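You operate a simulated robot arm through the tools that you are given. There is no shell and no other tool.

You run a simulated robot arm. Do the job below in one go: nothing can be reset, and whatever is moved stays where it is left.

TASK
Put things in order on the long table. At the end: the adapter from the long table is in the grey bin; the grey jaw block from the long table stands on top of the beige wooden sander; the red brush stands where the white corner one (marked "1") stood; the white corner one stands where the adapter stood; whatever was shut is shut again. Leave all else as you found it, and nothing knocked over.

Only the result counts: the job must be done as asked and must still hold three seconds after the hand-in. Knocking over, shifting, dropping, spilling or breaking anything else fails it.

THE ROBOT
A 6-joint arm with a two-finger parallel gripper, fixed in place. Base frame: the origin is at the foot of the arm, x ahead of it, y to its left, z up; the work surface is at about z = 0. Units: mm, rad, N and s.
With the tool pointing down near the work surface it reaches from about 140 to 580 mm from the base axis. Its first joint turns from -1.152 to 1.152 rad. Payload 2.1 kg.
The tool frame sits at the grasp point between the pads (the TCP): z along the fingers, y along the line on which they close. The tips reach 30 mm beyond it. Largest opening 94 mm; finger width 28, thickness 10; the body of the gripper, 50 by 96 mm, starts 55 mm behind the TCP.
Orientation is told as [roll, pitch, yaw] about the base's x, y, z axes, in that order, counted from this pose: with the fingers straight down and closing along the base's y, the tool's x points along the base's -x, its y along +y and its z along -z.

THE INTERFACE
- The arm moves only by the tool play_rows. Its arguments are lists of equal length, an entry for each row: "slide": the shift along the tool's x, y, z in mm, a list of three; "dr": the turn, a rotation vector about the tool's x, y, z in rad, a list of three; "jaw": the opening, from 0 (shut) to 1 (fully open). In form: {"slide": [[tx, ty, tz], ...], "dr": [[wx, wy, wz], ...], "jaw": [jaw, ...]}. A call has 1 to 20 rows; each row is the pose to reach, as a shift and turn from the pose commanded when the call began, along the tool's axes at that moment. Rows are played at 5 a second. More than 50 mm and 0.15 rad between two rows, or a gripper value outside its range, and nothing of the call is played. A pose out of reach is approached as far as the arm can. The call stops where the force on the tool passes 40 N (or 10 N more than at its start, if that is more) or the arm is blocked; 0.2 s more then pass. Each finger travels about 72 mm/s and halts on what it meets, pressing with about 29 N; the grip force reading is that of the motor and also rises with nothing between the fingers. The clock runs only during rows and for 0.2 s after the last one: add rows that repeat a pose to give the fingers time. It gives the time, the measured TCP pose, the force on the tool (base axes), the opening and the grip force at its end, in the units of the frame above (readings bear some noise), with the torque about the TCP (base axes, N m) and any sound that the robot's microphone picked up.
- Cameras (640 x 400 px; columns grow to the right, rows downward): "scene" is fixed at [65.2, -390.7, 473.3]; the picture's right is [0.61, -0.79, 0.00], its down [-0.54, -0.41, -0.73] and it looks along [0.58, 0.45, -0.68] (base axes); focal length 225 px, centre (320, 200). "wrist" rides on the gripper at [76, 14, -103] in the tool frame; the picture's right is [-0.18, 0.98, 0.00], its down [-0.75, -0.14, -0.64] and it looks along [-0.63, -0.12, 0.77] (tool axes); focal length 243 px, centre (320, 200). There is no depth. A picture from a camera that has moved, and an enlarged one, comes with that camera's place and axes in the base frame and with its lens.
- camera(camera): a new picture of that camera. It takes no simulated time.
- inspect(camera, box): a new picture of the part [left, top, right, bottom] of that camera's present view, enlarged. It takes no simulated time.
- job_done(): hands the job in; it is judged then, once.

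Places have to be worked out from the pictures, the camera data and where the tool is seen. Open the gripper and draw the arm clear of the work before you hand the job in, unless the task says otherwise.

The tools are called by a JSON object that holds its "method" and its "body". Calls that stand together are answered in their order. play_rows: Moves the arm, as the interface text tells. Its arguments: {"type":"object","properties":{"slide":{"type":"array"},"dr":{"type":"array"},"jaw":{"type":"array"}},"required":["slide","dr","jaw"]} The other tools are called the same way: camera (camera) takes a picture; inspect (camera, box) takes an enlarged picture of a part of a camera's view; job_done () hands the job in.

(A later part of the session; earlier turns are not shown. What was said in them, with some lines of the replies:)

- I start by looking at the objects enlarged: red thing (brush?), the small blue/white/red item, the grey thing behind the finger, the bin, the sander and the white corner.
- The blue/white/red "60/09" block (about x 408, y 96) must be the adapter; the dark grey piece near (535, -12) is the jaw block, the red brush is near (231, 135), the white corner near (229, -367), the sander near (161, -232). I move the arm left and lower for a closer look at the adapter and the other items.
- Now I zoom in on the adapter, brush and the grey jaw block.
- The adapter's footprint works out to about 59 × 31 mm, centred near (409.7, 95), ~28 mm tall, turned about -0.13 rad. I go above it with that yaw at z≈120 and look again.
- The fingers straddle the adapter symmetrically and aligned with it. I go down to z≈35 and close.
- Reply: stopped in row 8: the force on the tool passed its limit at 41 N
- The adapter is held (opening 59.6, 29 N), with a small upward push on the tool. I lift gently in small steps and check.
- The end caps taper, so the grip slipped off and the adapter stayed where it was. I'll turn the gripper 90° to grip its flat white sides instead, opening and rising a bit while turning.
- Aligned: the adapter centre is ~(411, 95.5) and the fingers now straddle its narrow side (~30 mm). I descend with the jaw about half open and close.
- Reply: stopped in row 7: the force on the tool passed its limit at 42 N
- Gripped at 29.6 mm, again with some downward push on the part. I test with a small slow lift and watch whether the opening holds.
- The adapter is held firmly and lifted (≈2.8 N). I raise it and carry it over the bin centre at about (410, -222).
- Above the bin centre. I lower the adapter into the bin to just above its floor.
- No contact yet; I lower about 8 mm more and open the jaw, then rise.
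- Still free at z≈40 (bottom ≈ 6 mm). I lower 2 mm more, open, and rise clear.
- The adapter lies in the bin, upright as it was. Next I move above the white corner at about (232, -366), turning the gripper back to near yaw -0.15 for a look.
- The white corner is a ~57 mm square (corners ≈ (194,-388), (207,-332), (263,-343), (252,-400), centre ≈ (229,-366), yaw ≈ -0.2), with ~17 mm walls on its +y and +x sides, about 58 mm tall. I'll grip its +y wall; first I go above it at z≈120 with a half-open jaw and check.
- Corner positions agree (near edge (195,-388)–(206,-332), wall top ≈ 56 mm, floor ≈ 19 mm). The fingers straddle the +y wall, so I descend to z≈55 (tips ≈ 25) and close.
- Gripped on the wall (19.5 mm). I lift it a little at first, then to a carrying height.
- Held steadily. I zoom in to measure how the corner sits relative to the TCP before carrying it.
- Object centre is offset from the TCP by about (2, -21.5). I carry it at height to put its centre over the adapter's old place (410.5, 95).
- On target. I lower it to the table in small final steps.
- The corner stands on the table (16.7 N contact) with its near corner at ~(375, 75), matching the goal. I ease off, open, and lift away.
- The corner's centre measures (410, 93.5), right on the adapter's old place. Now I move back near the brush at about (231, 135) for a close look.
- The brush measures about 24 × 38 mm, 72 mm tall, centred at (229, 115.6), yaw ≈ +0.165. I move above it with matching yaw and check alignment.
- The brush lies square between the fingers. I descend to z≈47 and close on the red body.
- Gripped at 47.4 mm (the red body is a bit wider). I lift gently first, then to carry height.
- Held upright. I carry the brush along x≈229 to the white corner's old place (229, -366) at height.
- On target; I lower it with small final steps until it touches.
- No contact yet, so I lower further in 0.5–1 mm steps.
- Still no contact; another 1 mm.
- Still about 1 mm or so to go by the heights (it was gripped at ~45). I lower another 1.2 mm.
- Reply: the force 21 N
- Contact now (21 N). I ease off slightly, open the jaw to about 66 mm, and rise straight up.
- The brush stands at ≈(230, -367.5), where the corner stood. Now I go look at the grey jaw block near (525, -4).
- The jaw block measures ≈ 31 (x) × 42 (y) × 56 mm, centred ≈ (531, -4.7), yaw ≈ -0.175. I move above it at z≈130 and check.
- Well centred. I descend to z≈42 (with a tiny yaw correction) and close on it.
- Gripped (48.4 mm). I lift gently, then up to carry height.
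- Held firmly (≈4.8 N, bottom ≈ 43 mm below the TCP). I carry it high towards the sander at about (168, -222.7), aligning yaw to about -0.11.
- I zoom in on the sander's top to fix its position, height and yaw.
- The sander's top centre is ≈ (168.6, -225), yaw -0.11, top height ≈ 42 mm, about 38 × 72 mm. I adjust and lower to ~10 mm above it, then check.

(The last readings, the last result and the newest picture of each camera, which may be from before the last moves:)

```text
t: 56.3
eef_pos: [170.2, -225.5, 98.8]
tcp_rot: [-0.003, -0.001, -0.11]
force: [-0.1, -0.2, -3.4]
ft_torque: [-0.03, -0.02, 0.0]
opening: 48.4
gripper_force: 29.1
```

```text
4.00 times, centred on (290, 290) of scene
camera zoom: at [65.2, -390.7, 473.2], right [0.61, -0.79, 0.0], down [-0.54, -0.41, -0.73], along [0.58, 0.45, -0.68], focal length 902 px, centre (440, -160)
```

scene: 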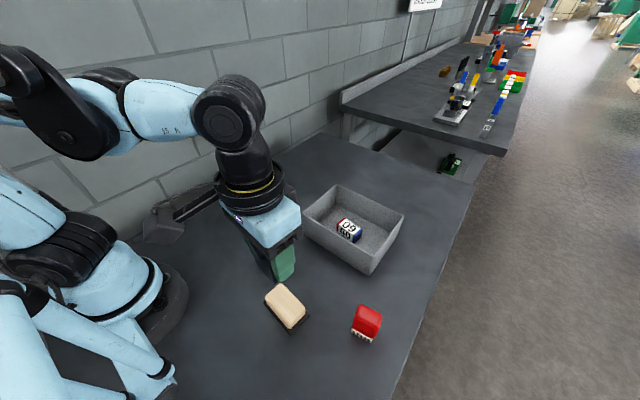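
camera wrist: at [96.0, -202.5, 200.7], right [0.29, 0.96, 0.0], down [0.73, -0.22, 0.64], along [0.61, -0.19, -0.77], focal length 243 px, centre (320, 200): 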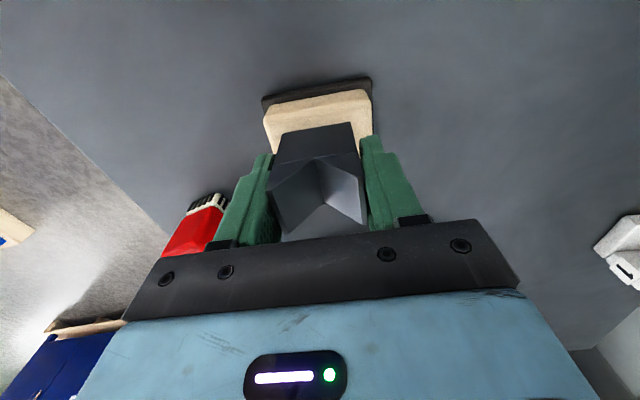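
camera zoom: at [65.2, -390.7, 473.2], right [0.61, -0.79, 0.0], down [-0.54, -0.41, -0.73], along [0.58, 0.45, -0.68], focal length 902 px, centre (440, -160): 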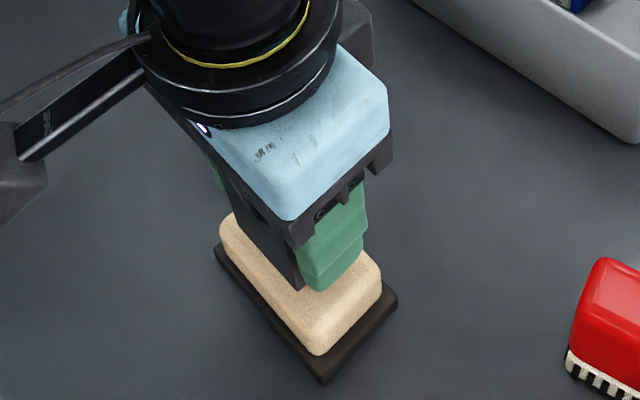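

Block centre (169.3, -225.4) is over the sander's centre. I lower 10 mm and then in small steps.

{"method": "play_rows", "body": {"slide": [[0, 0, 5], [0, 0, 9], [0, 0, 10.5], [0, 0, 10.5]], "dr": [[0, 0, 0], [0, 0, 0], [0, 0, 0], [0, 0, 0]], "jaw": [0, 0, 0, 0]}}

{"method": "inspect", "body": {"camera": "scene", "box": [260, 280, 340, 340]}}

{"method": "inspect", "body": {"camera": "wrist", "box": [250, 90, 390, 190]}}

```text
t: 57.3
eef_pos: [169.9, -224.6, 88.0]
tcp_rot: [-0.004, 0.001, -0.109]
force: [0.0, 1.1, -4.2]
ft_torque: [0.03, -0.03, -0.01]
opening: 48.2
gripper_force: 29.3
```

```text
6.67 times, centred on (300, 310) of scene
camera zoom: at [65.2, -390.7, 473.2], right [0.61, -0.79, 0.0], down [-0.54, -0.41, -0.73], along [0.58, 0.45, -0.68], focal length 1503 px, centre (453, -533)
```

zoom: 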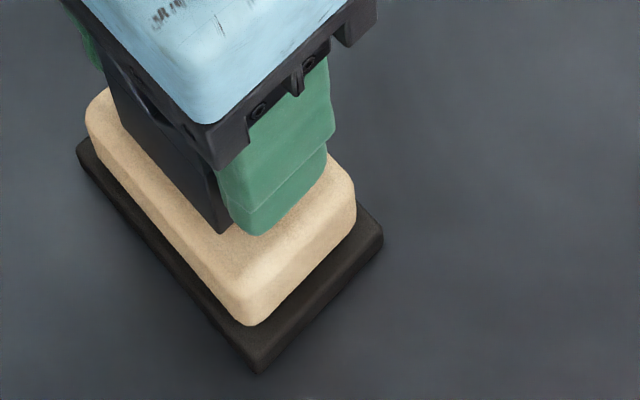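

```text
4.00 times, centred on (320, 140) of wrist
camera zoom: at [96.0, -202.4, 190.2], right [0.29, 0.96, 0.0], down [0.73, -0.22, 0.64], along [0.61, -0.19, -0.77], focal length 970 px, centre (320, 440)
```

zoom: 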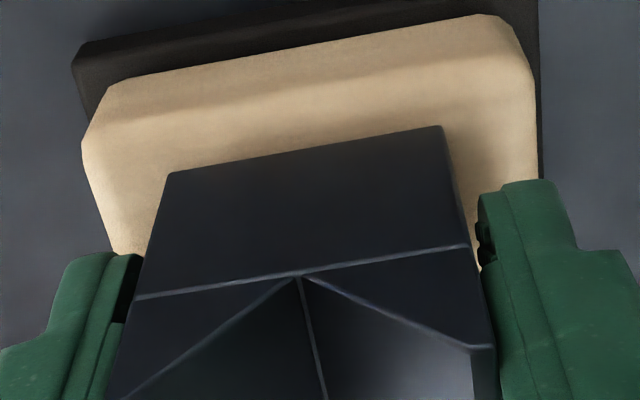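

Still hanging free (−4 N). I lower another 1.5 mm.

{"method": "play_rows", "body": {"slide": [[0, 0, 0.8], [0, 0, 1.5], [0, 0, 1.5]], "dr": [[0, 0, 0], [0, 0, 0], [0, 0, 0]], "jaw": [0, 0, 0]}}

```text
t: 58.1
eef_pos: [169.5, -225.0, 86.6]
tcp_rot: [-0.004, 0.0, -0.109]
force: [-0.3, 0.2, -4.0]
ft_torque: [0.02, -0.01, -0.01]
opening: 48.2
gripper_force: 28.8
```

Still free; another 1.2 mm.

{"method": "play_rows", "body": {"slide": [[0, 0, 0.6], [0, 0, 1.2], [0, 0, 1.2]], "dr": [[0, 0, 0], [0, 0, 0], [0, 0, 0]], "jaw": [0, 0, 0]}}

```text
t: 58.9
eef_pos: [169.6, -225.4, 86.6]
tcp_rot: [-0.004, 0.0, -0.11]
force: [-0.5, 0.1, -3.5]
ft_torque: [0.03, -0.01, -0.01]
opening: 48.3
gripper_force: 28.7
```

Still free; another 1.2 mm.

{"method": "play_rows", "body": {"slide": [[0, 0, 0.6], [0, 0, 1.2], [0, 0, 1.2]], "dr": [[0, 0, 0], [0, 0, 0], [0, 0, 0]], "jaw": [0, 0, 0]}}

{"method": "inspect", "body": {"camera": "scene", "box": [260, 280, 340, 340]}}

```text
t: 59.7
eef_pos: [169.6, -224.7, 84.3]
tcp_rot: [-0.003, 0.001, -0.109]
force: [-2.5, 1.6, 28.6]
ft_torque: [0.14, 0.02, -0.04]
opening: 48.4
gripper_force: 29.3
```

```text
6.67 times, centred on (300, 310) of scene
camera zoom: at [65.2, -390.6, 473.3], right [0.61, -0.79, 0.0], down [-0.54, -0.41, -0.73], along [0.58, 0.45, -0.68], focal length 1503 px, centre (453, -533)
```

zoom: 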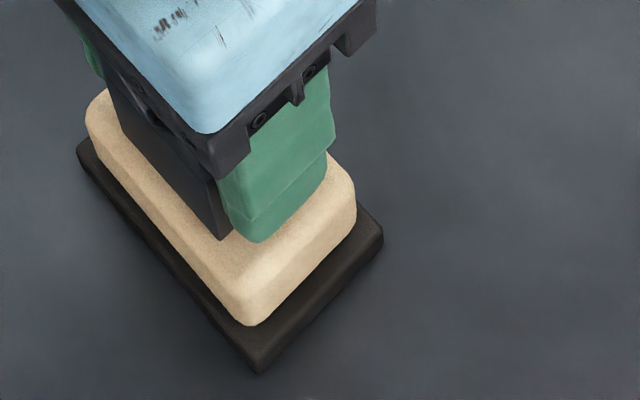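

Contact reached (28.6 N). I ease off 0.9 mm, open evenly, and rise straight up.

{"method": "play_rows", "body": {"slide": [[0, 0, -0.9], [0, 0, -0.9], [0, 0, -0.9], [0, 0, -0.9], [0, 0, -0.9], [0, 0, -20], [0, 0, -60], [0, 0, -100], [0, 0, -120], [0, 0, -120]], "dr": [[0, 0, 0], [0, 0, 0], [0, 0, 0], [0, 0, 0], [0, 0, 0], [0, 0, 0], [0, 0, 0], [0, 0, 0], [0, 0, 0], [0, 0, 0]], "jaw": [0, 0.6, 0.72, 0.72, 0.72, 0.72, 0.72, 0.72, 0.72, 0.72]}}

{"method": "camera", "body": {"camera": "wrist"}}

{"method": "camera", "body": {"camera": "scene"}}

{"method": "inspect", "body": {"camera": "scene", "box": [230, 250, 350, 340]}}

{"method": "inspect", "body": {"camera": "wrist", "box": [250, 30, 390, 150]}}

```text
t: 61.9
eef_pos: [170.1, -223.8, 203.2]
tcp_rot: [-0.005, 0.001, -0.109]
force: [0.5, 0.3, 0.8]
ft_torque: [-0.02, 0.0, -0.02]
opening: 67.7
gripper_force: 0.0
```

```text
taken
camera wrist: at [95.3, -202.0, 306.4], right [0.29, 0.96, 0.0], down [0.73, -0.22, 0.64], along [0.61, -0.19, -0.77], focal length 243 px, centre (320, 200)
```

wrist: 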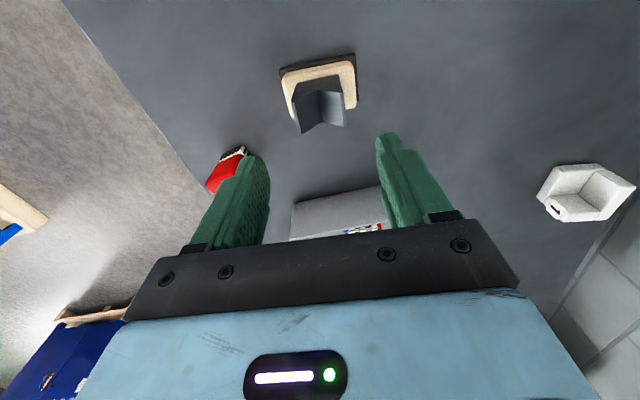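

```text
taken
```

scene: 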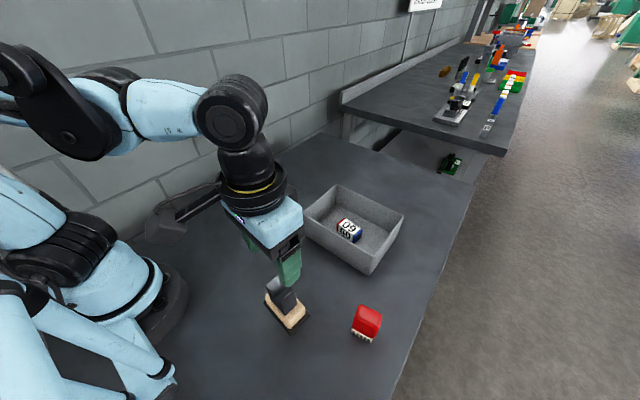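

```text
4.44 times, centred on (290, 295) of scene
camera zoom: at [65.2, -390.7, 473.3], right [0.61, -0.79, 0.0], down [-0.54, -0.41, -0.73], along [0.58, 0.45, -0.68], focal length 1002 px, centre (453, -222)
```

zoom: 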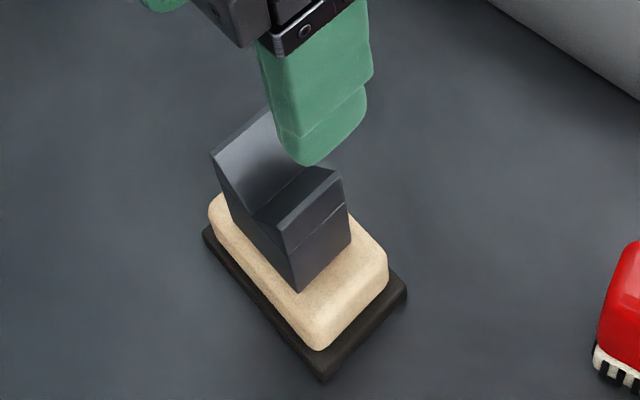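

```text
3.33 times, centred on (320, 90) of wrist
camera zoom: at [95.3, -202.0, 306.4], right [0.29, 0.96, 0.0], down [0.73, -0.22, 0.64], along [0.61, -0.19, -0.77], focal length 809 px, centre (320, 567)
```

zoom: 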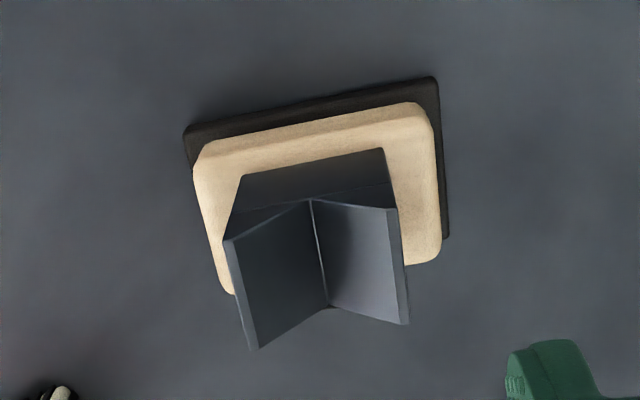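

The jaw block stands squarely on the sander, and the sander hasn't moved. I raise the arm, draw it clear to near its starting pose with the gripper open, and check everything.

{"method": "play_rows", "body": {"slide": [[0, 0, -30], [0, 0, -56], [-27.9, 26.8, -56], [-55.7, 53.6, -56], [-83.6, 80.5, -56], [-111.4, 107.3, -56], [-111.4, 107.3, -56], [-111.4, 107.3, -56]], "dr": [[0, 0, 0], [0, 0, 0], [0, 0, -0.03], [0, 0, -0.06], [0, 0, -0.09], [0, 0, -0.109], [0, 0, -0.109], [0, 0, -0.109]], "jaw": [0.72, 0.72, 0.9, 1, 1, 1, 1, 1]}}

{"method": "camera", "body": {"camera": "scene"}}

{"method": "camera", "body": {"camera": "wrist"}}

{"method": "inspect", "body": {"camera": "scene", "box": [230, 160, 430, 360]}}

```text
t: 63.7
eef_pos: [292.6, -130.2, 259.8]
tcp_rot: [-0.003, 0.001, 0.0]
force: [-0.3, -0.8, 0.7]
ft_torque: [-0.05, 0.01, 0.01]
opening: 93.9
gripper_force: 0.0
```

```text
taken
```

scene: 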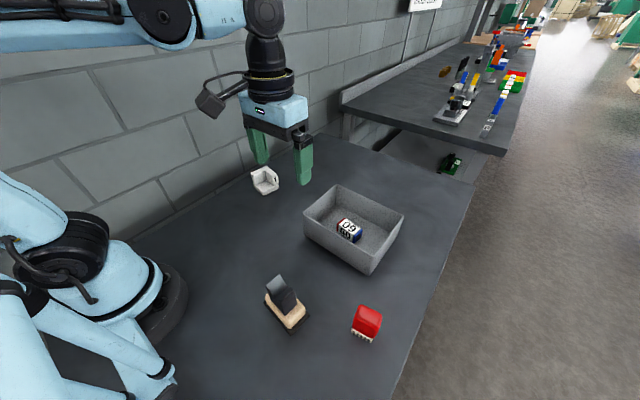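

```text
taken
camera wrist: at [216.0, -116.0, 362.0], right [0.18, 0.98, 0.0], down [0.75, -0.14, 0.64], along [0.63, -0.12, -0.77], focal length 243 px, centre (320, 200)
```

wrist: 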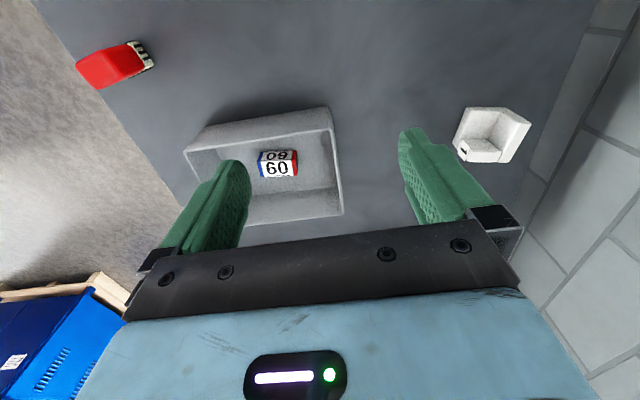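

```text
2.00 times, centred on (330, 260) of scene
camera zoom: at [65.2, -390.7, 473.3], right [0.61, -0.79, 0.0], down [-0.54, -0.41, -0.73], along [0.58, 0.45, -0.68], focal length 451 px, centre (300, 80)
```

zoom: 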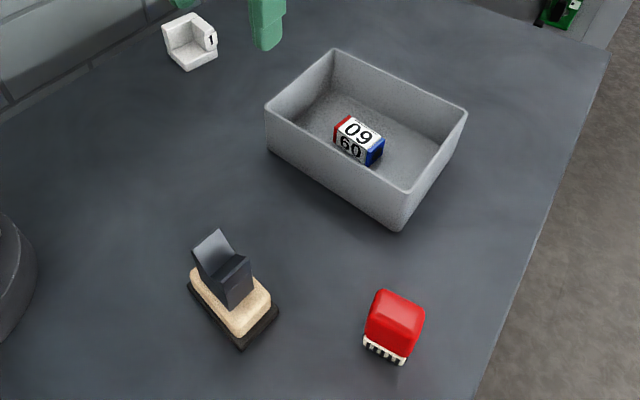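

Everything is in place: the adapter is in the bin, the jaw block is on the sander, the brush is at the corner's old spot, and the corner is at the adapter's old spot. Nothing was opened, nothing is knocked over, and the arm is clear with the gripper open, so I hand in.

{"method": "job_done", "body": {}}

```text
The job is handed in.
```

The table is in order and the job is handed in. The result of the judging isn't back. Positions below are in base-frame mm, measured from the camera pictures.

| Item | Where it is now | Target |
|---|---|---|
| Adapter (blue/white/red "60/09" block) | on the floor of the grey bin, about (410, -222) | in the grey bin |
| Grey jaw block | standing on the sander, about (169, -225) | on the sander, top centre about (169, -225) |
| Red brush | standing at about (230, -367) | white corner's old spot, about (229, -366) |
| White corner ("1") | standing at about (410, 93) | adapter's old spot, about (410, 95) |

- **Adapter:** I took the "60/09" block to be the adapter because every other item in the task was already accounted for. My first grip, on its tapered ends, slipped off and left it in place. I gripped its flat sides on the second try and carried it to the bin.
- **Everything else:** I saw nothing closed on the long table and opened nothing, so nothing needed shutting again. In the last pictures nothing is knocked over and the bin and sander are where they were.
- **Arm:** It is back near its starting pose with the gripper open.
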